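You operate a simulated robot arm through the tools that you are given. There is no shell and no other tool. Be economical: measure what you need, move in short steps, check, and stop when the job is done.

The job below is to be done with a simulated robot arm. You get a single attempt, and the scene is never put back.

JOB
Put the red block on the top of the wooden bench away on the back of the table top beside the track. Take the marked black housing and leave it in the inside of the large red bin. Shut the upper desk drawer. Put the brown bin on the green mark on the long table away on the table top beside the hopper. Do these in any order. Set down upright: brown bin.

The check looks at the end state, three seconds after you hand in, the way a careful person would. Anything else that was tipped, shoved, dropped, spilled or broken makes it a failure.

ROBOT AND FRAMES
A 6-joint arm with a four-finger gripper on a trunk, on a base that drives. Base frame: it is fixed to the floor where the robot stands at the start and does not move with it; the origin is under the middle of the robot, x ahead of it, y to its left, z up. Lengths are in m, angles in rad, forces in N, time in s.
With the tool pointing down near the work surface it reaches from about 0.28 to 0.7 m from the robot's upright axis, wherever it stands. Its first joint turns from -2.897 to 2.897 rad. Places, roughly: back of the table top beside the track (20x32 cm) [-4.76, -1.46, 0.9]; brown bin [-6.75, -1.75, 1]; inside of the large red bin (15x20 cm) [-1.28, -0.64, 1.1]; marked black housing [0.5, 1, 1]; red block (7x3x3 cm) [0.5, 0, 0.9]; table top beside the hopper (27x22 cm) [-5.14, -0.78, 0.7]; upper desk drawer [2.3, -0.2, 0.9]. Payload 3.43 kg.
The tool frame sits at the grasp point between the pads (the TCP): z along the fingers, y along the line on which they close. The tips reach 0.03 m beyond it. Largest opening 0.12 m; the body of the gripper starts 0.085 m behind the TCP.
Orientation is that of the tool frame in the base frame, as [roll, pitch, yaw] about the fixed x, y, z axes, in that order (R = Rz(yaw) Ry(pitch) Rx(roll)). With the fingers straight down and closing along the base's y, the tool's x points along the base's -x, its y along +y and its z along -z.

CONTROLS
- The arm moves only by the tool arm_command. Its argument "plan" is a list of rows, each a list of 7 numbers: the shift along the tool's x, y, z in m, then the turn, a rotation vector about the tool's x, y, z in rad, then the closure in counts, from 0 (fully open) to 255 (shut). In form: [[dx, dy, dz, ax, ay, az, fingers], ...]. A call has 1 to 20 rows; each row is the pose to reach, as a shift and turn from the pose commanded when the call began, along the tool's axes at that moment. A row lasts 0.2 s, in which the tool goes at most 0.05 m and 0.15 rad; a call with a longer step from one row to the next is refused whole, and so is a gripper value outside its range. Where a pose cannot be reached the arm comes as near as it can. A force on the tool above 40 N (or 10 N above the force at the start of the call, whichever is more), or a blocked arm, ends the call early, and 0.2 s more pass. Each finger halts on what it meets, pressing with about 44 N; the grip force reading is that of the motor and also rises with nothing between the fingers. The clock runs only during rows and for 0.2 s after the last one: add rows that repeat a pose to give the fingers time. The reply holds the time, the measured pose of the TCP, the force on the tool along the base axes, the opening and the grip force, in the units named above and with some noise, with the torque about the TCP (base axes, N m) and any sound that the robot's microphone picked up.
- Cameras (640 x 400 px; columns grow to the right, rows downward): "scene" is now at [0.041, 0.1773, 1.6786]; the picture's right is [0.53, -0.85, 0.00], its down [-0.70, -0.44, -0.56] and it looks along [0.48, 0.30, -0.83] (base axes); focal length 258 px, centre (320, 200). "wrist" rides on the gripper at [0.071, -0.017, -0.121] in the tool frame; the picture's right is [0.23, 0.97, 0.00], its down [-0.81, 0.19, -0.55] and it looks along [-0.54, 0.13, 0.83] (tool axes); focal length 275 px, centre (320, 200). There is no depth. A picture from a camera that has moved, and an enlarged one, comes with that camera's place and axes in the base frame and with its lens.
- capture(camera): a new picture of that camera. It takes no simulated time.
- slide_trunk(by): slides the trunk up (or, below 0, down) by that many m; the arm and the scene camera ride with it, the base frame stays. It gives what a move gives, with no picture.
- drive_base(legs): drives the robot by 1 to 6 legs, each [ahead, left, turn to the left] in m, m and rad, along the robot's own axes; the way and the turn of a leg run together, so that a leg with both is an arc; at most 1.5 m and 3.142 rad a leg. The arm and the cameras ride along, it lands a little off, and it stops where it bumps. It gives what a move gives.
- pan_tilt(pan, tilt): turns the head with the scene camera to pan (to the left, within 2.094 rad either way) and tilt (down, from -0.506 to 1.204), counted from straight ahead of the robot. It gives what a move gives.
- close_up(camera, box): a new picture of the part [left, top, right, bottom] of that camera's present view, enlarged. It takes no simulated time.
- close_job(): hands the job in; it is judged then, once.

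Go step by step. Nothing tells you exact positions but the pictures and the camera data: compare them with the known pose of the tool, close in by small moves and look again before you grip or let go. The budget is 165 turns and 128 pictures, counting those below and the enlarged ones. Unless the task says otherwise, let go and move clear before handing in, and close with one line.

The tools are called after "Request:" as a command line: name --pt "numbers of a row" for each row, then --argument value for the rest, lists and objects as JSON in quotes. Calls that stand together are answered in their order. arm_command: Moves the arm, as the interface text tells. Its arguments: {"type":"object","properties":{"plan":{"type":"array","items":{"type":"array","items":{"type":"number"}}}},"required":["plan"]} The other tools are called the same way: slide_trunk (by) slides the trunk up or down; drive_base (legs) drives the base; pan_tilt (pan, tilt) turns the head that bears the scene camera; capture (camera) takes a picture; close_up (camera, box) takes an enlarged picture of a part of a camera's view; close_job () hands the job in.

At the start:

```text
time_s: 0.0
eef_pos: [0.3076, 0.2684, 1.1431]
orientation: [3.141, 0.0, -3.14]
force: [-0.1, 0.6, -0.5]
moment: [0.0, -0.01, -0.01]
opening: 0.12
gripper_force: 0.0
trunk travel left (down, up): [-0.2, 0.24]
robot x, y, heading: [-0.0016, 0.0029, 0.002]
head pan, tilt: [0.555, 0.977]
```

scene: 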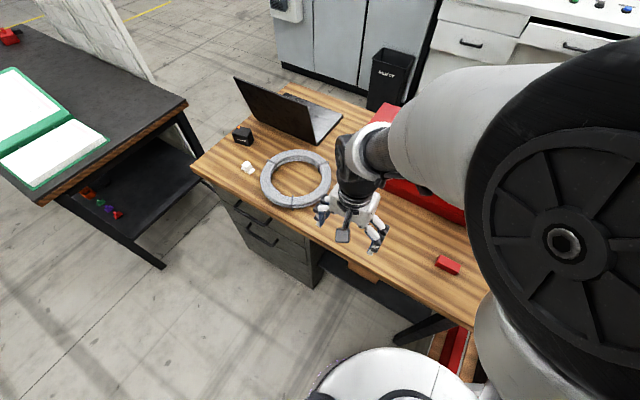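
wrist: 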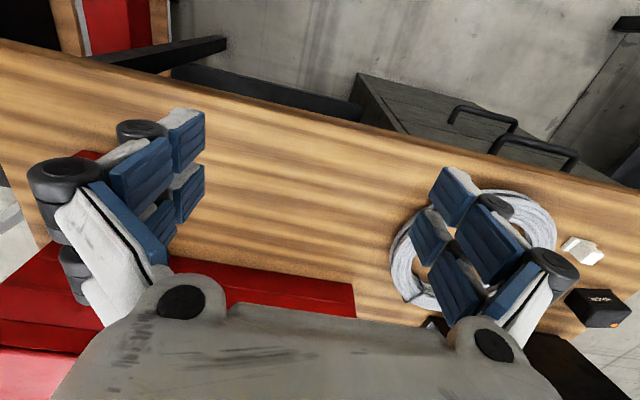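

The red block is near (0.5, 0, 0.9) and the black housing near (0.6, 0.95, 0.9) on the wooden bench. I'll look around to learn the layout.

Request:
close_up --camera "scene" --box '[200, 80, 520, 280]'

Request:
pan_tilt --pan -0.5 --tilt 0.5

Request:
capture --camera "scene"

Request:
pan_tilt --pan -2.0 --tilt 0.4

Request:
capture --camera "scene"

Request:
pan_tilt --pan 2.0 --tilt 0.4

Request:
capture --camera "scene"

Request:
pan_tilt --pan 0.3 --tilt 0.4

Request:
capture --camera "scene"

```text
2.00 times, centred on (360, 180) of scene
camera zoom: at [0.041, 0.1773, 1.6786], right [0.53, -0.85, 0.0], down [-0.7, -0.44, -0.56], along [0.48, 0.3, -0.83], focal length 516 px, centre (240, 240)
```

zoom: 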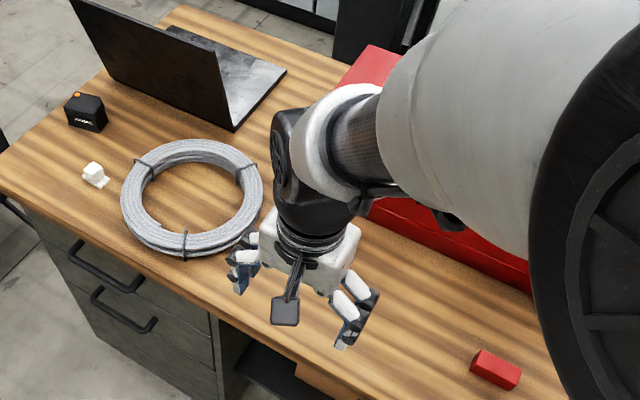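

```text
time_s: 1.3
eef_pos: [0.309, 0.2675, 1.141]
orientation: [-3.141, 0.0, 3.142]
force: [-0.7, -0.4, -0.3]
moment: [0.01, -0.02, -0.03]
opening: 0.1202
gripper_force: 0.0
trunk travel left (down, up): [-0.2, 0.24]
robot x, y, heading: [-0.0024, 0.0013, -0.002]
head pan, tilt: [-0.499, 0.499]
```

```text
124 pictures are left
camera scene: at [0.0606, 0.0963, 1.718], right [-0.48, -0.88, 0.0], down [-0.42, 0.23, -0.88], along [0.77, -0.42, -0.48], focal length 258 px, centre (320, 200)
```

scene: 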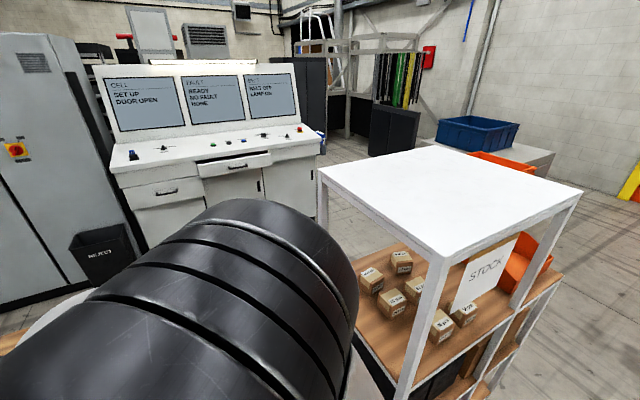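

```text
time_s: 2.9
eef_pos: [0.3095, 0.2678, 1.1425]
orientation: [-3.142, -0.001, -3.141]
force: [-0.2, 0.3, -0.5]
moment: [0.01, 0.0, -0.02]
opening: 0.1199
gripper_force: 0.1
trunk travel left (down, up): [-0.2, 0.24]
robot x, y, heading: [0.0002, -0.0024, -0.001]
head pan, tilt: [-2.0, 0.4]
```

```text
123 pictures are left
camera scene: at [-0.0579, 0.0555, 1.7272], right [-0.91, 0.42, 0.0], down [0.16, 0.35, -0.92], along [-0.38, -0.84, -0.39], focal length 258 px, centre (320, 200)
```

scene: 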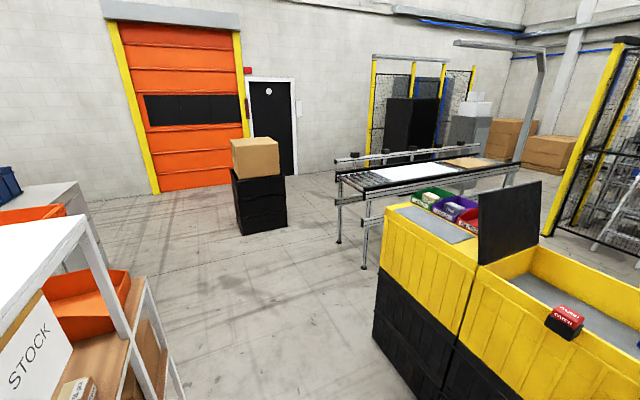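

```text
time_s: 6.2
eef_pos: [0.309, 0.2679, 1.142]
orientation: [3.14, -0.001, 3.141]
force: [0.0, 0.4, 0.6]
moment: [-0.01, -0.01, 0.01]
opening: 0.1201
gripper_force: 0.0
trunk travel left (down, up): [-0.2, 0.24]
robot x, y, heading: [0.0021, -0.004, -0.0]
head pan, tilt: [2.0, 0.4]
```

```text
122 pictures are left
camera scene: at [-0.0579, 0.224, 1.7272], right [0.91, 0.42, 0.0], down [0.16, -0.35, -0.92], along [-0.38, 0.84, -0.39], focal length 258 px, centre (320, 200)
```

scene: 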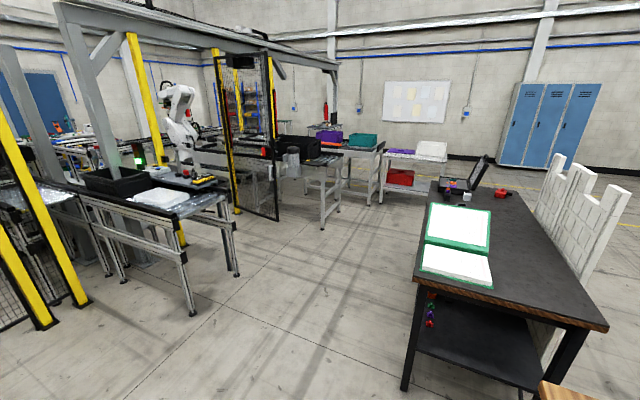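

```text
time_s: 7.9
eef_pos: [0.3088, 0.268, 1.1427]
orientation: [-3.139, 0.001, -3.141]
force: [-0.2, 0.2, -0.7]
moment: [-0.01, -0.01, 0.01]
opening: 0.1202
gripper_force: 0.0
trunk travel left (down, up): [-0.2, 0.24]
robot x, y, heading: [0.0016, 0.0022, -0.004]
head pan, tilt: [0.3, 0.4]
```

```text
121 pictures are left
camera scene: at [0.0691, 0.1673, 1.7272], right [0.3, -0.96, 0.0], down [-0.37, -0.12, -0.92], along [0.88, 0.27, -0.39], focal length 258 px, centre (320, 200)
```

scene: 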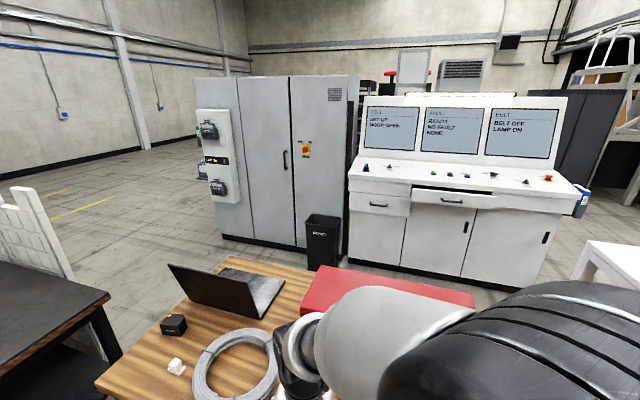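

The drawer is in the control console beyond the bench, and the red bin is on the yellow station behind me. I need to see the free floor to the right and the rear.

Request:
pan_tilt --pan -1.2 --tilt 0.75

Request:
capture --camera "scene"

Request:
pan_tilt --pan 1.2 --tilt 0.75

Request:
capture --camera "scene"

Request:
pan_tilt --pan -2.094 --tilt 0.8

Request:
capture --camera "scene"

```text
time_s: 9.5
eef_pos: [0.3094, 0.2671, 1.1423]
orientation: [3.141, -0.001, -3.141]
force: [-0.3, 0.0, -0.8]
moment: [-0.01, 0.0, -0.02]
opening: 0.1198
gripper_force: 0.0
trunk travel left (down, up): [-0.2, 0.24]
robot x, y, heading: [-0.0009, 0.0006, 0.002]
head pan, tilt: [-1.201, 0.75]
```

```text
120 pictures are left
camera scene: at [0.0107, 0.0626, 1.6961], right [-0.93, -0.36, 0.0], down [-0.25, 0.64, -0.73], along [0.26, -0.68, -0.68], focal length 258 px, centre (320, 200)
```

scene: 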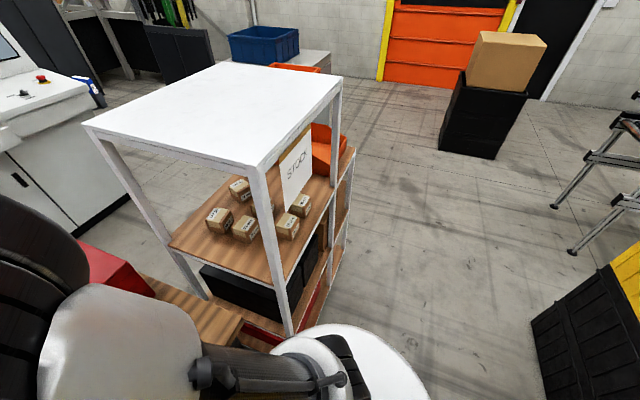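

```text
time_s: 11.7
eef_pos: [0.3089, 0.268, 1.1419]
orientation: [3.141, -0.001, -3.141]
force: [-1.3, -0.4, 0.0]
moment: [0.01, -0.02, 0.03]
opening: 0.12
gripper_force: 0.0
trunk travel left (down, up): [-0.2, 0.24]
robot x, y, heading: [0.0013, 0.0013, -0.002]
head pan, tilt: [1.201, 0.75]
```

```text
119 pictures are left
camera scene: at [0.0106, 0.217, 1.6961], right [0.93, -0.36, 0.0], down [-0.25, -0.64, -0.73], along [0.26, 0.68, -0.68], focal length 258 px, centre (320, 200)
```

scene: 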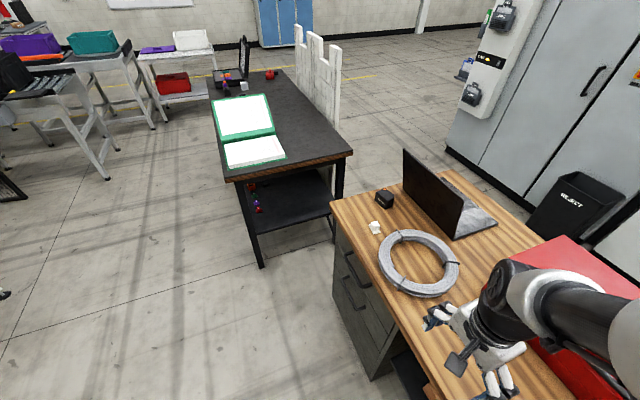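

```text
time_s: 14.5
eef_pos: [0.3089, 0.2666, 1.1425]
orientation: [3.141, 0.0, -3.141]
force: [0.6, -0.6, 0.9]
moment: [0.01, -0.04, 0.03]
opening: 0.12
gripper_force: 0.0
trunk travel left (down, up): [-0.2, 0.24]
robot x, y, heading: [-0.0013, 0.0015, -0.001]
head pan, tilt: [-2.094, 0.799]
```

```text
118 pictures are left
camera scene: at [-0.0597, 0.0699, 1.6921], right [-0.87, 0.5, 0.0], down [0.36, 0.62, -0.7], along [-0.35, -0.6, -0.72], focal length 258 px, centre (320, 200)
```

scene: 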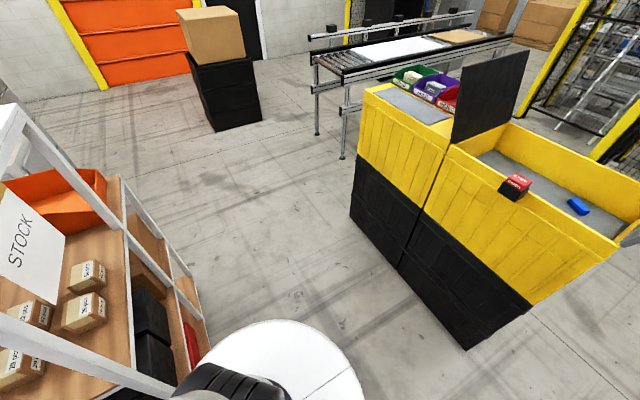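

Bench front edge is about x=0.35; the gap on the left is narrow, so I'll reach the drawer around the right of the shelf later. First the housing: I'll slide left by 0.7 m.

Request:
drive_base --legs '[[-0.03, 0.7, 0]]'

Request:
pan_tilt --pan 0.3 --tilt 0.9

Request:
capture --camera "scene"

Request:
capture --camera "wrist"

```text
time_s: 18.4
eef_pos: [0.2707, 0.9789, 1.142]
orientation: [3.141, 0.0, -3.128]
force: [-0.5, 0.0, -0.7]
moment: [-0.05, 0.02, -0.01]
opening: 0.1197
gripper_force: 0.0
trunk travel left (down, up): [-0.2, 0.24]
robot x, y, heading: [-0.0323, 0.7053, 0.014]
head pan, tilt: [-2.094, 0.799]
```

```text
time_s: 20.6
eef_pos: [0.2705, 0.978, 1.1414]
orientation: [3.14, 0.0, -3.127]
force: [0.0, -0.9, 1.2]
moment: [-0.01, 0.0, 0.0]
opening: 0.1201
gripper_force: 0.1
trunk travel left (down, up): [-0.2, 0.24]
robot x, y, heading: [-0.034, 0.7066, 0.015]
head pan, tilt: [0.3, 0.901]
```

```text
117 pictures are left
camera scene: at [0.0155, 0.8698, 1.6841], right [0.31, -0.95, 0.0], down [-0.75, -0.24, -0.62], along [0.59, 0.19, -0.78], focal length 258 px, centre (320, 200)
```

scene: 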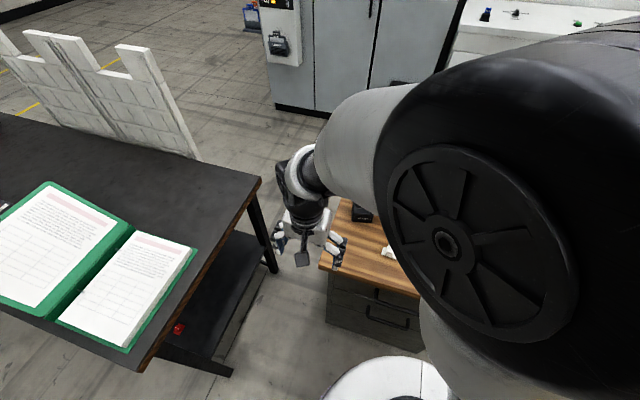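

```text
116 pictures are left
camera wrist: at [0.1999, 0.9616, 1.2619], right [-0.24, 0.97, 0.0], down [0.81, 0.2, 0.55], along [0.54, 0.13, -0.83], focal length 275 px, centre (320, 200)
```

wrist: 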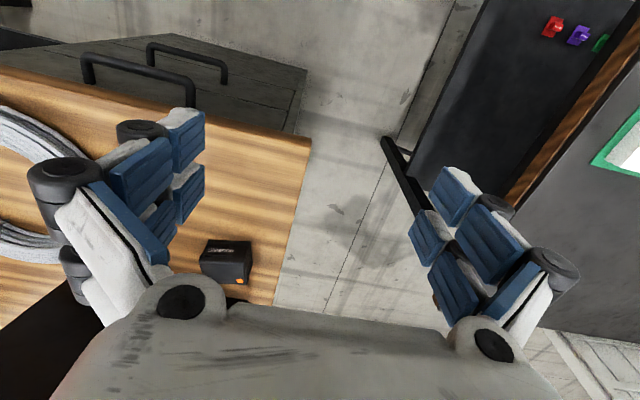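

The housing lies near (0.57, 0.89, 0.94). A closer look for its size, yaw and mark.

Request:
close_up --camera "wrist" --box '[160, 210, 288, 290]'

Request:
close_up --camera "scene" --box '[320, 180, 416, 240]'

```text
5.00 times, centred on (224, 250) of wrist
camera zoom: at [0.1999, 0.9616, 1.2619], right [-0.24, 0.97, 0.0], down [0.81, 0.2, 0.55], along [0.54, 0.13, -0.83], focal length 1376 px, centre (800, -50)
```

zoom: 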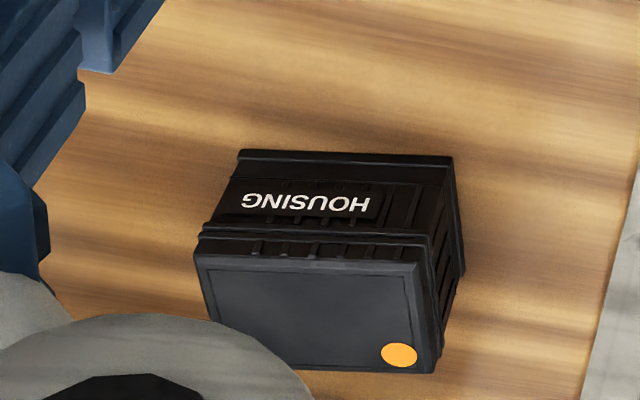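

```text
6.67 times, centred on (368, 210) of scene
camera zoom: at [0.0155, 0.8698, 1.6841], right [0.31, -0.95, 0.0], down [-0.75, -0.24, -0.62], along [0.59, 0.19, -0.78], focal length 1718 px, centre (0, 133)
```

zoom: 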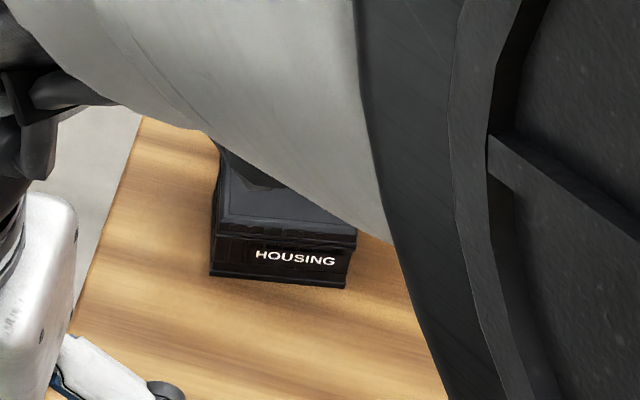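

Housing: about 76×52×50 mm, centre (0.584, 0.890), yaw about 13°, on a bench at z=0.90. I'll hover above it with the matching yaw.

Request:
arm_command --pt "-0.039 -0.0116 0.006 0 0 -0.0265 0" --pt "-0.078 -0.0232 0.012 0 0 -0.053 0" --pt "-0.117 -0.0348 0.018 0 0 -0.0795 0" --pt "-0.156 -0.0464 0.024 0 0 -0.106 0" --pt "-0.195 -0.058 0.03 0 0 -0.1325 0" --pt "-0.234 -0.0695 0.036 0 0 -0.159 0" --pt "-0.273 -0.081 0.042 0 0 -0.1855 0" --pt "-0.312 -0.0926 0.05 0 0 -0.212 0" --pt "-0.312 -0.0926 0.05 0 0 -0.212 0"

Request:
capture --camera "wrist"

Request:
capture --camera "scene"

```text
time_s: 22.6
eef_pos: [0.5858, 0.8905, 1.0919]
orientation: [-3.141, -0.001, -2.914]
force: [-0.4, 0.1, 0.2]
moment: [-0.04, 0.0, -0.01]
opening: 0.12
gripper_force: 0.1
trunk travel left (down, up): [-0.2, 0.24]
robot x, y, heading: [-0.0354, 0.7062, 0.015]
head pan, tilt: [0.3, 0.901]
```

```text
113 pictures are left
camera wrist: at [0.5192, 0.8584, 1.2109], right [-0.44, 0.9, 0.0], down [0.75, 0.37, 0.55], along [0.5, 0.24, -0.83], focal length 275 px, centre (320, 200)
```

wrist: 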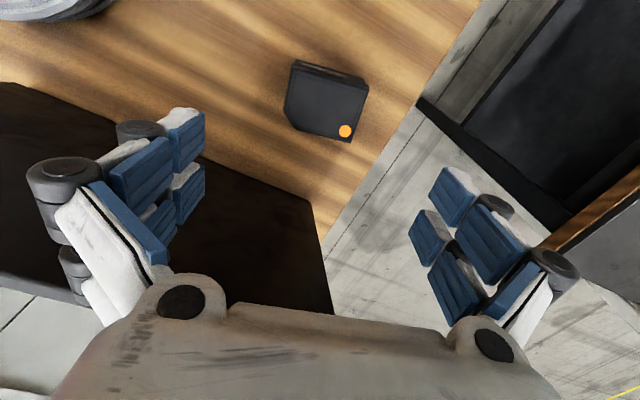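

```text
112 pictures are left
camera scene: at [0.0145, 0.8701, 1.6842], right [0.31, -0.95, 0.0], down [-0.74, -0.24, -0.62], along [0.59, 0.19, -0.78], focal length 258 px, centre (320, 200)
```

scene: 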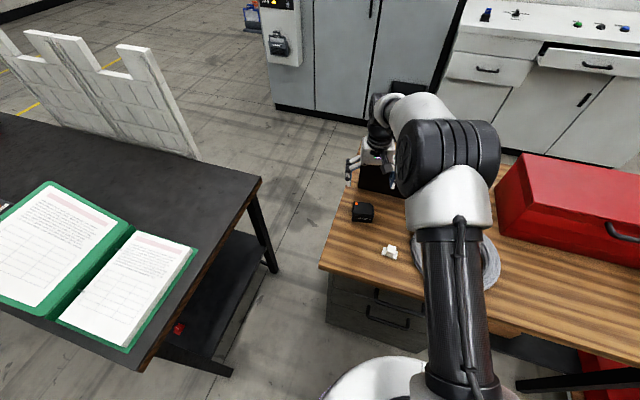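

The laptop's hinge line is at about x=0.71, clear of the fingers, and the tool is centred over the housing. I descend and grip.

Request:
arm_command --pt "0.003 0 0.04 0 0 0 0" --pt "0.003 0 0.08 0 0 0 0" --pt "0.003 0 0.11 0 0 0 0" --pt "0.003 0 0.135 0 0 0 0" --pt "0.003 0 0.152 0 0 0 0" --pt "0.003 0 0.152 0 0 0 0"

Request:
capture --camera "wrist"

```text
time_s: 24.0
eef_pos: [0.5816, 0.8916, 0.94]
orientation: [3.141, 0.001, -2.914]
force: [0.1, -0.6, -0.4]
moment: [0.01, -0.06, -0.01]
opening: 0.1196
gripper_force: 0.1
trunk travel left (down, up): [-0.2, 0.24]
robot x, y, heading: [-0.0375, 0.7062, 0.014]
head pan, tilt: [0.3, 0.901]
```

```text
111 pictures are left
camera wrist: at [0.5161, 0.8589, 1.0595], right [-0.44, 0.9, 0.0], down [0.75, 0.37, 0.55], along [0.5, 0.24, -0.83], focal length 275 px, centre (320, 200)
```

wrist: 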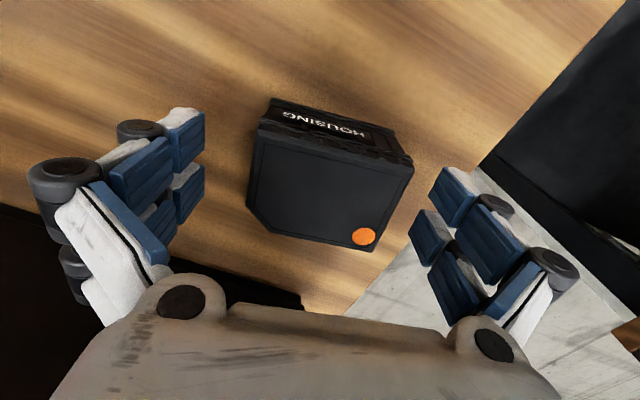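

The housing sits well between the pads. Closing.

Request:
arm_command --pt "0 0 0 0 0 0 60" --pt "0 0 0 0 0 0 120" --pt "0 0 0 0 0 0 180" --pt "0 0 0 0 0 0 255" --pt "0 0 0 0 0 0 255" --pt "0 0 0 0 0 0 255" --pt "0 0 0 0 0 0 255"

Request:
arm_command --pt "0 0 -0.02 0 0 0 255" --pt "0 0 -0.06 0 0 0 255" --pt "0 0 -0.1 0 0 0 255" --pt "0 0 -0.14 0 0 0 255" --pt "0 0 -0.18 0 0 0 255" --pt "0 0 -0.22 0 0 0 255" --pt "0 0 -0.26 0 0 0 255" --pt "0 0 -0.26 0 0 0 255"

Request:
capture --camera "wrist"

```text
time_s: 25.6
eef_pos: [0.5812, 0.891, 0.9388]
orientation: [3.141, -0.001, -2.915]
force: [-0.4, 0.1, 3.4]
moment: [-0.03, 0.03, -0.08]
opening: 0.0714
gripper_force: 43.7
trunk travel left (down, up): [-0.2, 0.24]
robot x, y, heading: [-0.033, 0.7078, 0.012]
head pan, tilt: [0.3, 0.901]
```

```text
time_s: 27.4
eef_pos: [0.5816, 0.8899, 1.1986]
orientation: [-3.141, -0.001, -2.914]
force: [0.9, 0.6, -1.5]
moment: [0.0, 0.02, -0.01]
opening: 0.0717
gripper_force: 43.7
trunk travel left (down, up): [-0.2, 0.24]
robot x, y, heading: [-0.0371, 0.7051, 0.015]
head pan, tilt: [0.3, 0.901]
```

```text
110 pictures are left
camera wrist: at [0.5168, 0.8569, 1.318], right [-0.44, 0.9, 0.0], down [0.75, 0.37, 0.55], along [0.49, 0.24, -0.83], focal length 275 px, centre (320, 200)
```

wrist: 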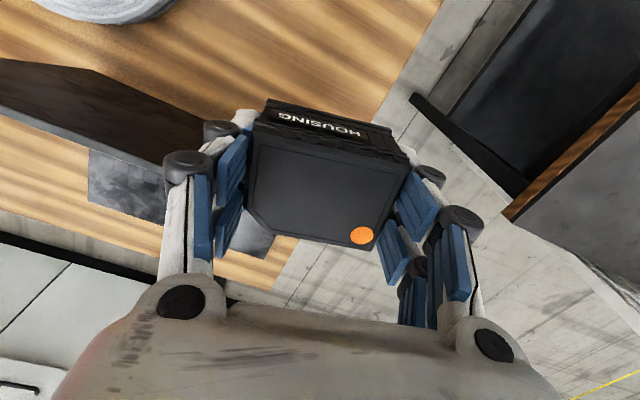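

Housing is held. I'll tuck the arm in, raise the trunk, back away and turn around to face the yellow station with the red bin.

Request:
arm_command --pt "0.035 0.019 -0.01 0 0 0.0265 255" --pt "0.07 0.038 -0.02 0 0 0.053 255" --pt "0.105 0.057 -0.02 0 0 0.08 255" --pt "0.14 0.076 -0.02 0 0 0.106 255" --pt "0.175 0.095 -0.02 0 0 0.13 255" --pt "0.21 0.114 -0.02 0 0 0.16 255" --pt "0.245 0.133 -0.02 0 0 0.185 255" --pt "0.279 0.152 -0.02 0 0 0.212 255" --pt "0.279 0.152 -0.02 0 0 0.212 255"

Request:
slide_trunk --by 0.12

Request:
drive_base --legs '[[-0.4, -0.5, 0], [0, 0, 3.12]]'

Request:
pan_tilt --pan 0.5 --tilt 0.7

Request:
capture --camera "scene"

```text
time_s: 29.4
eef_pos: [0.2751, 0.9735, 1.2202]
orientation: [-3.141, 0.0, -3.129]
force: [-0.8, 0.7, -1.8]
moment: [0.01, 0.02, 0.01]
opening: 0.0716
gripper_force: 43.9
trunk travel left (down, up): [-0.2, 0.24]
robot x, y, heading: [-0.0336, 0.7053, 0.012]
head pan, tilt: [0.3, 0.901]
```

```text
time_s: 30.9
eef_pos: [0.2743, 0.9733, 1.3393]
orientation: [-3.14, 0.001, -3.127]
force: [-0.1, 0.2, -1.1]
moment: [-0.01, 0.03, 0.01]
opening: 0.0714
gripper_force: 44.0
trunk travel left (down, up): [-0.32, 0.12]
robot x, y, heading: [-0.0335, 0.7058, 0.007]
head pan, tilt: [0.3, 0.901]
```

```text
time_s: 41.7
eef_pos: [-0.756, -0.047, 1.3413]
orientation: [3.14, -0.001, -0.033]
force: [0.5, -0.9, -1.3]
moment: [-0.01, 0.01, -0.02]
opening: 0.0716
gripper_force: 44.0
trunk travel left (down, up): [-0.32, 0.12]
robot x, y, heading: [-0.4308, 0.2067, 3.108]
head pan, tilt: [0.3, 0.901]
```

```text
time_s: 42.4
eef_pos: [-0.7558, -0.0473, 1.3407]
orientation: [3.141, 0.0, -0.036]
force: [-0.5, 0.8, -1.4]
moment: [0.06, 0.02, 0.01]
opening: 0.0716
gripper_force: 43.9
trunk travel left (down, up): [-0.32, 0.12]
robot x, y, heading: [-0.4308, 0.2028, 3.106]
head pan, tilt: [0.499, 0.7]
```

```text
109 pictures are left
camera scene: at [-0.4939, 0.0247, 1.8202], right [-0.45, 0.89, 0.0], down [0.58, 0.29, -0.76], along [-0.68, -0.34, -0.64], focal length 258 px, centre (320, 200)
```

scene: 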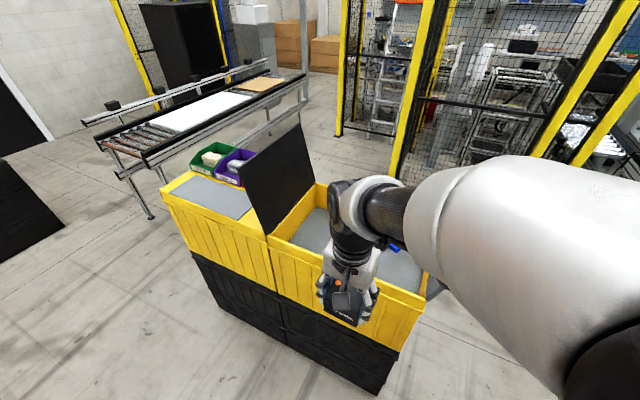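

The panel beside the red bin is thin; I'll slide left past it before moving ahead.

Request:
drive_base --legs '[[0, 0.88, 0.03], [0.2, 0, 0]]'

Request:
pan_tilt --pan 0.1 --tilt 0.9

Request:
capture --camera "scene"

Request:
capture --camera "wrist"

```text
time_s: 48.2
eef_pos: [-0.9573, -0.9285, 1.3399]
orientation: [-3.141, 0.001, 0.005]
force: [0.5, -1.3, -2.3]
moment: [0.0, 0.0, 0.04]
opening: 0.0713
gripper_force: 43.6
trunk travel left (down, up): [-0.32, 0.12]
robot x, y, heading: [-0.644, -0.6639, -3.14]
head pan, tilt: [0.499, 0.7]
```

```text
time_s: 49.1
eef_pos: [-0.9571, -0.9278, 1.3403]
orientation: [3.141, 0.001, 0.004]
force: [0.8, 0.1, -1.2]
moment: [0.02, -0.03, -0.03]
opening: 0.0717
gripper_force: 43.9
trunk travel left (down, up): [-0.32, 0.12]
robot x, y, heading: [-0.6447, -0.6637, -3.137]
head pan, tilt: [0.099, 0.901]
```

```text
108 pictures are left
camera scene: at [-0.699, -0.8129, 1.8042], right [-0.1, 0.99, 0.0], down [0.78, 0.08, -0.62], along [-0.62, -0.06, -0.78], focal length 258 px, centre (320, 200)
```

scene: 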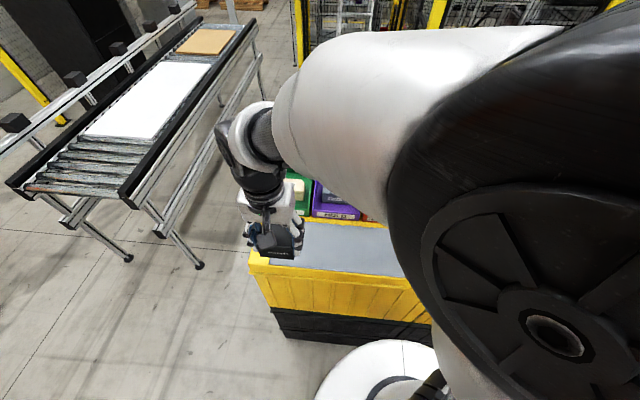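

```text
107 pictures are left
camera wrist: at [-0.8853, -0.9107, 1.4597], right [0.23, -0.97, 0.0], down [-0.81, -0.19, 0.55], along [-0.54, -0.13, -0.83], focal length 275 px, centre (320, 200)
```

wrist: 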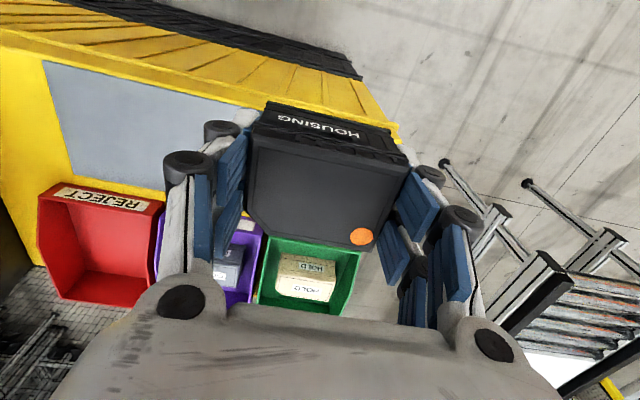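

The red REJECT bin is empty, near (-1.28, -0.65), its longer side along x. I'll move over it high up while turning the tool 90° so that the fingers lie along its length.

Request:
arm_command --pt "-0.029 -0.025 -0.005 0 0 0.142 255" --pt "-0.059 -0.05 -0.01 0 0 0.284 255" --pt "-0.088 -0.076 -0.01 0 0 0.426 255" --pt "-0.117 -0.101 -0.01 0 0 0.568 255" --pt "-0.147 -0.126 -0.01 0 0 0.71 255" --pt "-0.176 -0.152 -0.01 0 0 0.852 255" --pt "-0.206 -0.177 -0.01 0 0 0.994 255" --pt "-0.235 -0.202 -0.01 0 0 1.136 255" --pt "-0.264 -0.227 -0.01 0 0 1.278 255" --pt "-0.294 -0.253 -0.01 0 0 1.42 255" --pt "-0.323 -0.275 -0.01 0 0 1.56 255" --pt "-0.323 -0.275 -0.01 0 0 1.56 255"

Request:
capture --camera "wrist"

Request:
capture --camera "scene"

```text
time_s: 51.7
eef_pos: [-1.2802, -0.6532, 1.3517]
orientation: [-3.141, -0.001, -1.56]
force: [0.4, 1.0, -0.8]
moment: [-0.01, 0.08, -0.01]
opening: 0.0714
gripper_force: 43.7
trunk travel left (down, up): [-0.32, 0.12]
robot x, y, heading: [-0.6436, -0.6618, -3.141]
head pan, tilt: [0.099, 0.901]
```

```text
106 pictures are left
camera wrist: at [-1.2616, -0.7242, 1.4708], right [-0.97, -0.24, 0.0], down [-0.2, 0.81, 0.55], along [-0.13, 0.54, -0.83], focal length 275 px, centre (320, 200)
```

wrist: 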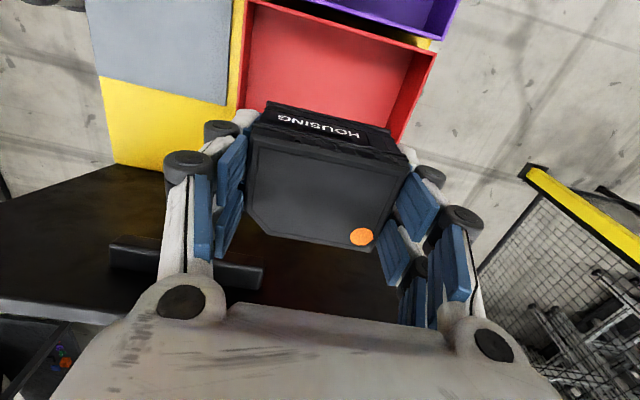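

```text
105 pictures are left
camera scene: at [-0.6976, -0.8134, 1.8042], right [-0.1, 0.99, 0.0], down [0.78, 0.08, -0.62], along [-0.62, -0.06, -0.78], focal length 258 px, centre (320, 200)
```

scene: 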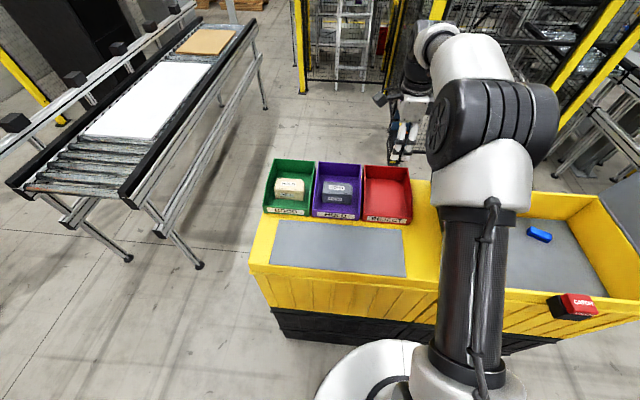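

Rim seems to be at z≈1.13, centred about (-1.295, -0.645). I shift slightly and lower partway.

Request:
arm_command --pt "-0.008 0.015 0.03 0 0 0 255" --pt "-0.008 0.015 0.07 0 0 0 255" --pt "-0.008 0.015 0.11 0 0 0 255" --pt "-0.008 0.015 0.14 0 0 0 255" --pt "-0.008 0.015 0.16 0 0 0 255" --pt "-0.008 0.015 0.16 0 0 0 255"

Request:
capture --camera "wrist"

Request:
close_up --camera "scene" --box '[260, 100, 500, 250]'

```text
time_s: 53.1
eef_pos: [-1.2963, -0.6481, 1.1914]
orientation: [-3.142, -0.001, -1.555]
force: [-0.4, 0.6, -1.1]
moment: [0.0, 0.0, 0.03]
opening: 0.0714
gripper_force: 44.0
trunk travel left (down, up): [-0.32, 0.12]
robot x, y, heading: [-0.6479, -0.6662, -3.136]
head pan, tilt: [0.099, 0.901]
```

```text
104 pictures are left
camera wrist: at [-1.2766, -0.7178, 1.3105], right [-0.97, -0.24, 0.0], down [-0.2, 0.81, 0.55], along [-0.14, 0.54, -0.83], focal length 275 px, centre (320, 200)
```

wrist: 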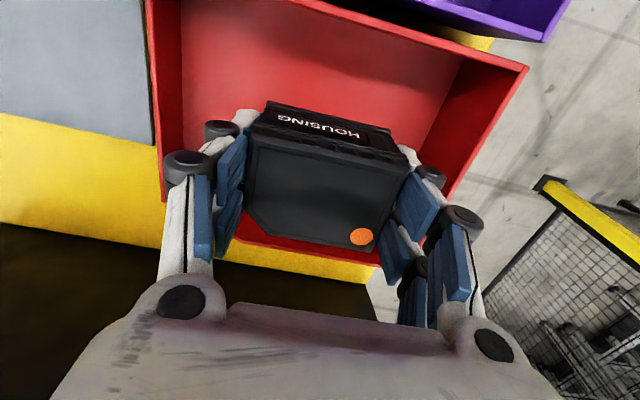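

```text
2.67 times, centred on (380, 175) of scene
camera zoom: at [-0.6987, -0.8127, 1.8042], right [-0.1, 0.99, 0.0], down [0.78, 0.08, -0.62], along [-0.62, -0.06, -0.78], focal length 687 px, centre (160, 267)
```

zoom: 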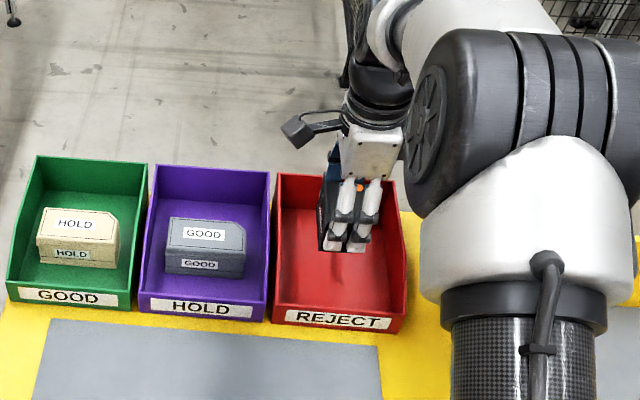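

Triangulating again: rim at z≈1.17, floor ≈1.10, centre x≈-1.27. I shift toward the centre and go down carefully.

Request:
arm_command --pt "0 -0.022 0 0 0 0 255" --pt "0 -0.022 0.015 0 0 0 255" --pt "0 -0.022 0.03 0 0 0 255" --pt "0 -0.022 0.03 0 0 0 255"

Request:
arm_command --pt "0 0 0.005 0 0 0 255" --pt "0 0 0.01 0 0 0 255" --pt "0 0 0.01 0 0 0 255"

Request:
capture --camera "wrist"

Request:
close_up --camera "scene" --box '[340, 120, 460, 230]'

```text
time_s: 54.1
eef_pos: [-1.2745, -0.6462, 1.1596]
orientation: [3.141, 0.001, -1.557]
force: [-0.5, -0.6, -1.4]
moment: [0.04, -0.02, 0.01]
opening: 0.0717
gripper_force: 43.7
trunk travel left (down, up): [-0.32, 0.12]
robot x, y, heading: [-0.643, -0.6639, -3.133]
head pan, tilt: [0.099, 0.901]
```

```text
time_s: 54.9
eef_pos: [-1.2742, -0.6453, 1.1498]
orientation: [3.14, 0.001, -1.556]
force: [-0.1, -0.2, -0.4]
moment: [0.0, -0.01, 0.02]
opening: 0.0714
gripper_force: 43.9
trunk travel left (down, up): [-0.32, 0.12]
robot x, y, heading: [-0.6441, -0.6664, -3.138]
head pan, tilt: [0.099, 0.901]
```

```text
102 pictures are left
camera wrist: at [-1.2558, -0.7166, 1.2694], right [-0.97, -0.24, 0.0], down [-0.2, 0.81, 0.55], along [-0.13, 0.54, -0.83], focal length 275 px, centre (320, 200)
```

wrist: 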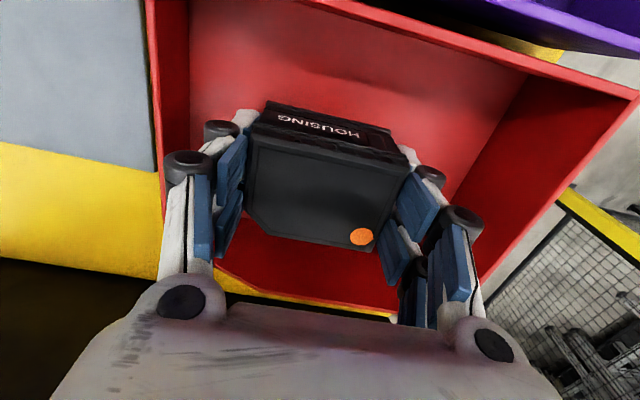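

```text
3.64 times, centred on (400, 175) of scene
camera zoom: at [-0.699, -0.8127, 1.8041], right [-0.1, 0.99, 0.0], down [0.78, 0.08, -0.62], along [-0.62, -0.06, -0.78], focal length 937 px, centre (29, 291)
```

zoom: 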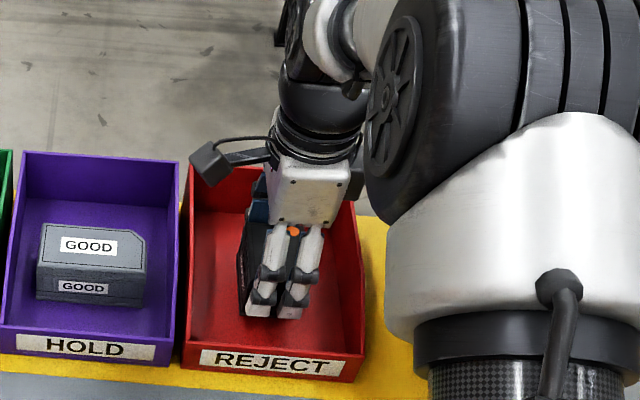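

Still clear. I'll shift 1 cm toward the back and continue down in small steps until contact.

Request:
arm_command --pt "0 0.012 0 0 0 0 255" --pt "0 0.012 0.006 0 0 0 255" --pt "0 0.012 0.012 0 0 0 255" --pt "0 0.012 0.012 0 0 0 255"

Request:
arm_command --pt "0 0 0.004 0 0 0 255" --pt "0 0 0.008 0 0 0 255" --pt "0 0 0.012 0 0 0 255" --pt "0 0 0.012 0 0 0 255"

```text
time_s: 55.9
eef_pos: [-1.2861, -0.647, 1.1379]
orientation: [3.141, 0.0, -1.555]
force: [0.3, -0.4, -2.2]
moment: [0.04, 0.01, -0.01]
opening: 0.0716
gripper_force: 44.0
trunk travel left (down, up): [-0.32, 0.12]
robot x, y, heading: [-0.6441, -0.6662, -3.138]
head pan, tilt: [0.099, 0.901]
```

```text
time_s: 56.9
eef_pos: [-1.2866, -0.6459, 1.1304]
orientation: [3.133, 0.001, -1.557]
force: [-3.3, 0.0, 32.0]
moment: [-0.15, 0.08, -0.03]
opening: 0.0718
gripper_force: 43.8
trunk travel left (down, up): [-0.32, 0.12]
robot x, y, heading: [-0.6432, -0.6649, -3.136]
head pan, tilt: [0.099, 0.901]
```

Contact with the floor at TCP z≈1.130. I ease up slightly, open modestly and rise.

Request:
arm_command --pt "0 0 -0.004 0 0 0 255" --pt "0 0 -0.004 0 0 0 90" --pt "0 0 -0.004 0 0 0 65" --pt "0 0 -0.004 0 0 0 60" --pt "0 0 -0.004 0 0 0 60"

Request:
capture --camera "wrist"

```text
time_s: 58.1
eef_pos: [-1.2856, -0.6464, 1.1308]
orientation: [-3.14, 0.001, -1.557]
force: [-0.3, -0.1, 0.1]
moment: [0.0, 0.04, 0.05]
opening: 0.0917
gripper_force: 0.1
trunk travel left (down, up): [-0.32, 0.12]
robot x, y, heading: [-0.6456, -0.6621, -3.139]
head pan, tilt: [0.099, 0.901]
```

```text
100 pictures are left
camera wrist: at [-1.2678, -0.7172, 1.2498], right [-0.97, -0.24, 0.0], down [-0.2, 0.81, 0.55], along [-0.13, 0.54, -0.83], focal length 275 px, centre (320, 200)
```

wrist: 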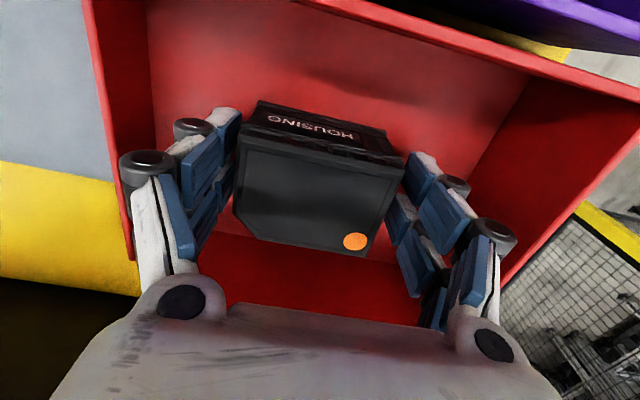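

Released cleanly; I rise straight up and then tuck the arm back to the carrying pose.

Request:
arm_command --pt "0 0 -0.03 0 0 0 60" --pt "0 0 -0.07 0 0 0 60" --pt "0 0 -0.11 0 0 0 60" --pt "0 0 -0.15 0 0 0 60" --pt "0 0 -0.19 0 0 0 60" --pt "0 0 -0.22 0 0 0 60"

Request:
close_up --camera "scene" --box '[260, 100, 500, 250]'

Request:
arm_command --pt "0.026 -0.03 0 0 0 -0.142 60" --pt "0.052 -0.06 0 0 0 -0.284 60" --pt "0.077 -0.09 0 0 0 -0.426 60" --pt "0.103 -0.12 0 0 0 -0.568 60" --pt "0.129 -0.15 0 0 0 -0.71 60" --pt "0.154 -0.18 0 0 0 -0.852 60" --pt "0.18 -0.21 0 0 0 -0.994 60" --pt "0.206 -0.24 0 0 0 -1.136 60" --pt "0.231 -0.27 0 0 0 -1.278 60" --pt "0.257 -0.3 0 0 0 -1.42 60" --pt "0.283 -0.33 0 0 0 -1.56 0" --pt "0.283 -0.33 0 0 0 -1.56 0"

```text
time_s: 59.5
eef_pos: [-1.2839, -0.6453, 1.3494]
orientation: [3.141, 0.001, -1.556]
force: [0.1, 0.2, -0.2]
moment: [0.0, 0.01, 0.04]
opening: 0.0919
gripper_force: 0.0
trunk travel left (down, up): [-0.32, 0.12]
robot x, y, heading: [-0.6478, -0.6639, -3.138]
head pan, tilt: [0.099, 0.901]
```

```text
2.67 times, centred on (380, 175) of scene
camera zoom: at [-0.6985, -0.8126, 1.8042], right [-0.1, 0.99, 0.0], down [0.78, 0.08, -0.62], along [-0.62, -0.06, -0.78], focal length 687 px, centre (160, 267)
```

zoom: 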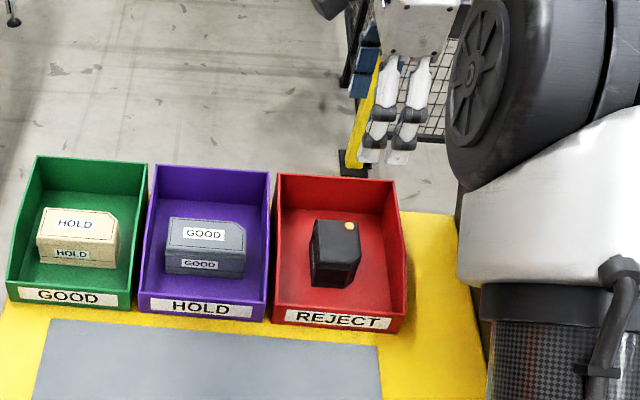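

```text
time_s: 62.1
eef_pos: [-0.9517, -0.9245, 1.3498]
orientation: [3.141, -0.001, 0.004]
force: [0.0, -0.7, -0.5]
moment: [-0.03, -0.02, 0.02]
opening: 0.1197
gripper_force: 0.1
trunk travel left (down, up): [-0.32, 0.12]
robot x, y, heading: [-0.6462, -0.6629, -3.137]
head pan, tilt: [0.099, 0.901]
```

The housing rests in the red bin. Next the drawer: I back off, turn to face +x again, and look down the corridor to the right of the shelf.

Request:
drive_base --legs '[[-0.25, 0.6, 0], [0, 0, 3.137], [0, -0.45, 0]]'

Request:
pan_tilt --pan 0.0 --tilt 0.5

Request:
capture --camera "scene"

Request:
pan_tilt --pan 0.9 --tilt 0.5

Request:
capture --camera "scene"

```text
time_s: 75.4
eef_pos: [-0.0922, -1.4636, 1.3504]
orientation: [-3.141, -0.002, -3.14]
force: [-0.6, 0.2, -0.2]
moment: [0.02, -0.01, -0.03]
opening: 0.1199
gripper_force: 0.0
trunk travel left (down, up): [-0.32, 0.12]
robot x, y, heading: [-0.399, -1.7202, -0.004]
head pan, tilt: [0.099, 0.901]
```

```text
time_s: 76.3
eef_pos: [-0.0911, -1.4634, 1.3502]
orientation: [-3.14, 0.0, -3.14]
force: [0.1, -0.5, 0.1]
moment: [-0.03, 0.01, 0.03]
opening: 0.1201
gripper_force: 0.1
trunk travel left (down, up): [-0.32, 0.12]
robot x, y, heading: [-0.3978, -1.723, 0.004]
head pan, tilt: [0.0, 0.499]
```

```text
98 pictures are left
camera scene: at [-0.3266, -1.5816, 1.8379], right [0.0, -1.0, 0.0], down [-0.48, 0.0, -0.88], along [0.88, 0.0, -0.48], focal length 258 px, centre (320, 200)
```

scene: 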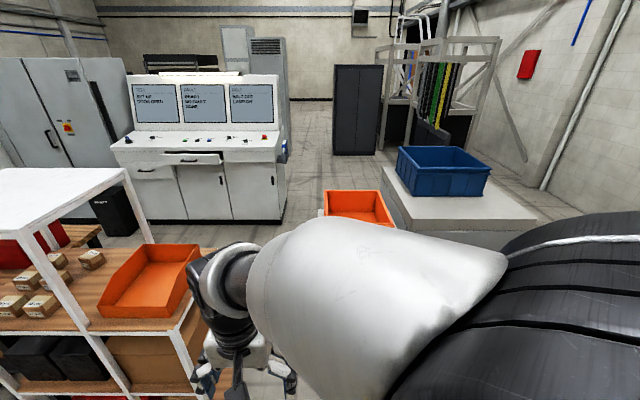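

```text
time_s: 77.5
eef_pos: [-0.0913, -1.4637, 1.3507]
orientation: [3.14, 0.0, -3.138]
force: [0.6, 0.5, 0.8]
moment: [0.0, 0.0, 0.01]
opening: 0.1198
gripper_force: 0.0
trunk travel left (down, up): [-0.32, 0.12]
robot x, y, heading: [-0.3954, -1.7248, 0.004]
head pan, tilt: [0.901, 0.499]
```

```text
97 pictures are left
camera scene: at [-0.3612, -1.5105, 1.838], right [0.78, -0.62, 0.0], down [-0.3, -0.38, -0.88], along [0.54, 0.69, -0.48], focal length 258 px, centre (320, 200)
```

scene: 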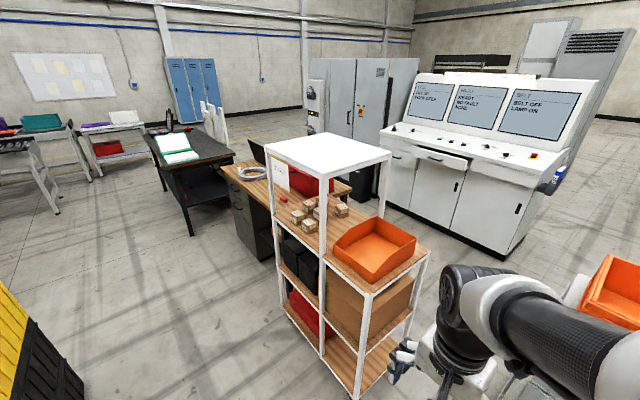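

The passage is between the shelf and a stand with a second orange bin ahead. I'll move ahead a little and look again at the clearance.

Request:
drive_base --legs '[[0.8, 0.15, 0]]'

Request:
pan_tilt --pan -0.1 --tilt 0.85

Request:
capture --camera "scene"

Request:
pan_tilt --pan 0.8 --tilt 0.85

Request:
capture --camera "scene"

```text
time_s: 81.9
eef_pos: [0.7169, -1.3101, 1.3503]
orientation: [-3.141, 0.0, 3.141]
force: [0.6, -0.5, 0.3]
moment: [0.02, 0.03, 0.0]
opening: 0.1198
gripper_force: 0.1
trunk travel left (down, up): [-0.32, 0.12]
robot x, y, heading: [0.4108, -1.5653, 0.002]
head pan, tilt: [0.901, 0.499]
```

```text
time_s: 83.2
eef_pos: [0.7166, -1.3097, 1.3511]
orientation: [3.14, 0.001, 3.141]
force: [-0.3, 0.2, 0.4]
moment: [-0.02, -0.01, -0.02]
opening: 0.12
gripper_force: 0.0
trunk travel left (down, up): [-0.32, 0.12]
robot x, y, heading: [0.408, -1.5683, -0.0]
head pan, tilt: [-0.099, 0.85]
```

```text
96 pictures are left
camera scene: at [0.4673, -1.4356, 1.808], right [-0.1, -1.0, 0.0], down [-0.75, 0.07, -0.66], along [0.66, -0.07, -0.75], focal length 258 px, centre (320, 200)
```

scene: 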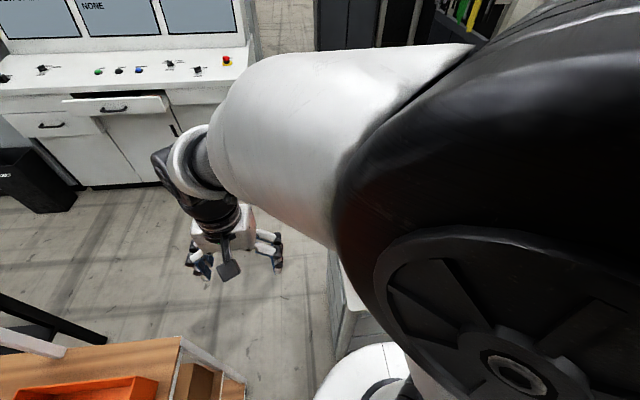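

```text
time_s: 84.3
eef_pos: [0.7157, -1.3106, 1.3493]
orientation: [3.139, 0.001, -3.141]
force: [-0.7, -0.8, 0.6]
moment: [-0.03, 0.0, 0.0]
opening: 0.12
gripper_force: 0.0
trunk travel left (down, up): [-0.32, 0.12]
robot x, y, heading: [0.409, -1.5662, 0.004]
head pan, tilt: [0.799, 0.85]
```

```text
95 pictures are left
camera scene: at [0.4442, -1.372, 1.808], right [0.72, -0.7, 0.0], down [-0.52, -0.54, -0.66], along [0.46, 0.47, -0.75], focal length 258 px, centre (320, 200)
```

scene: 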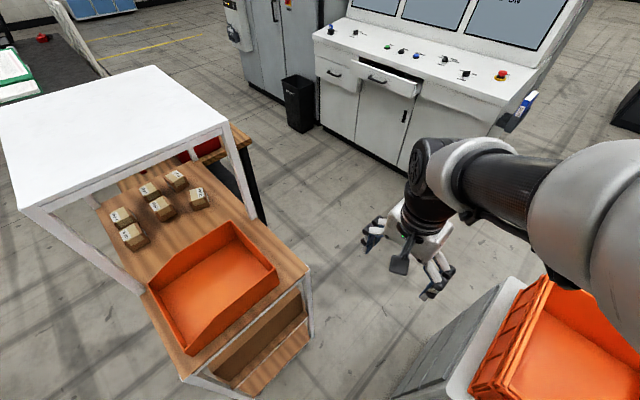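

The gap between the shelf and the cabinet with the orange bin looks only about 0.6 m. I look more closely at that gap and at the detour to the right.

Request:
pan_tilt --pan 0.35 --tilt 1.2

Request:
capture --camera "scene"

Request:
pan_tilt --pan -1.0 --tilt 0.5

Request:
capture --camera "scene"

```text
time_s: 85.2
eef_pos: [0.7166, -1.3098, 1.3513]
orientation: [3.14, 0.0, 3.141]
force: [0.2, -0.5, 0.7]
moment: [0.02, 0.06, -0.01]
opening: 0.1202
gripper_force: 0.1
trunk travel left (down, up): [-0.32, 0.12]
robot x, y, heading: [0.4041, -1.5689, -0.001]
head pan, tilt: [0.351, 1.201]
```

```text
94 pictures are left
camera scene: at [0.4421, -1.4086, 1.7843], right [0.34, -0.94, 0.0], down [-0.88, -0.32, -0.36], along [0.34, 0.12, -0.93], focal length 258 px, centre (320, 200)
```

scene: 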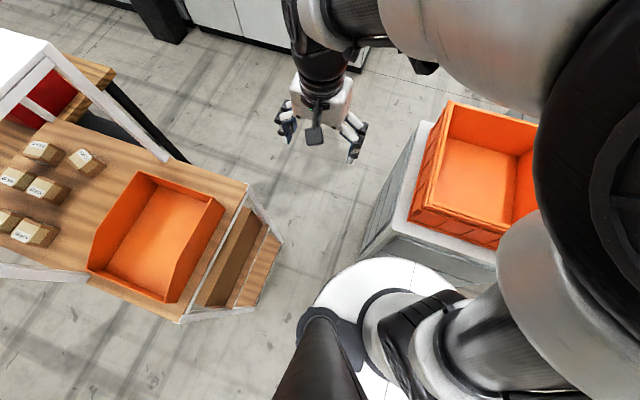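

```text
time_s: 86.8
eef_pos: [0.7176, -1.3101, 1.3513]
orientation: [3.141, 0.0, -3.141]
force: [-0.5, -0.3, -0.9]
moment: [-0.04, -0.03, 0.01]
opening: 0.12
gripper_force: 0.1
trunk travel left (down, up): [-0.32, 0.12]
robot x, y, heading: [0.4112, -1.5683, 0.001]
head pan, tilt: [-1.0, 0.499]
```

```text
93 pictures are left
camera scene: at [0.4388, -1.5045, 1.838], right [-0.84, -0.54, 0.0], down [-0.26, 0.4, -0.88], along [0.47, -0.74, -0.48], focal length 258 px, centre (320, 200)
```

scene: 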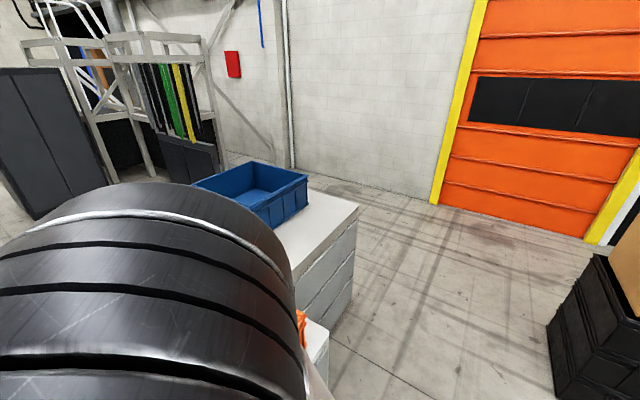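

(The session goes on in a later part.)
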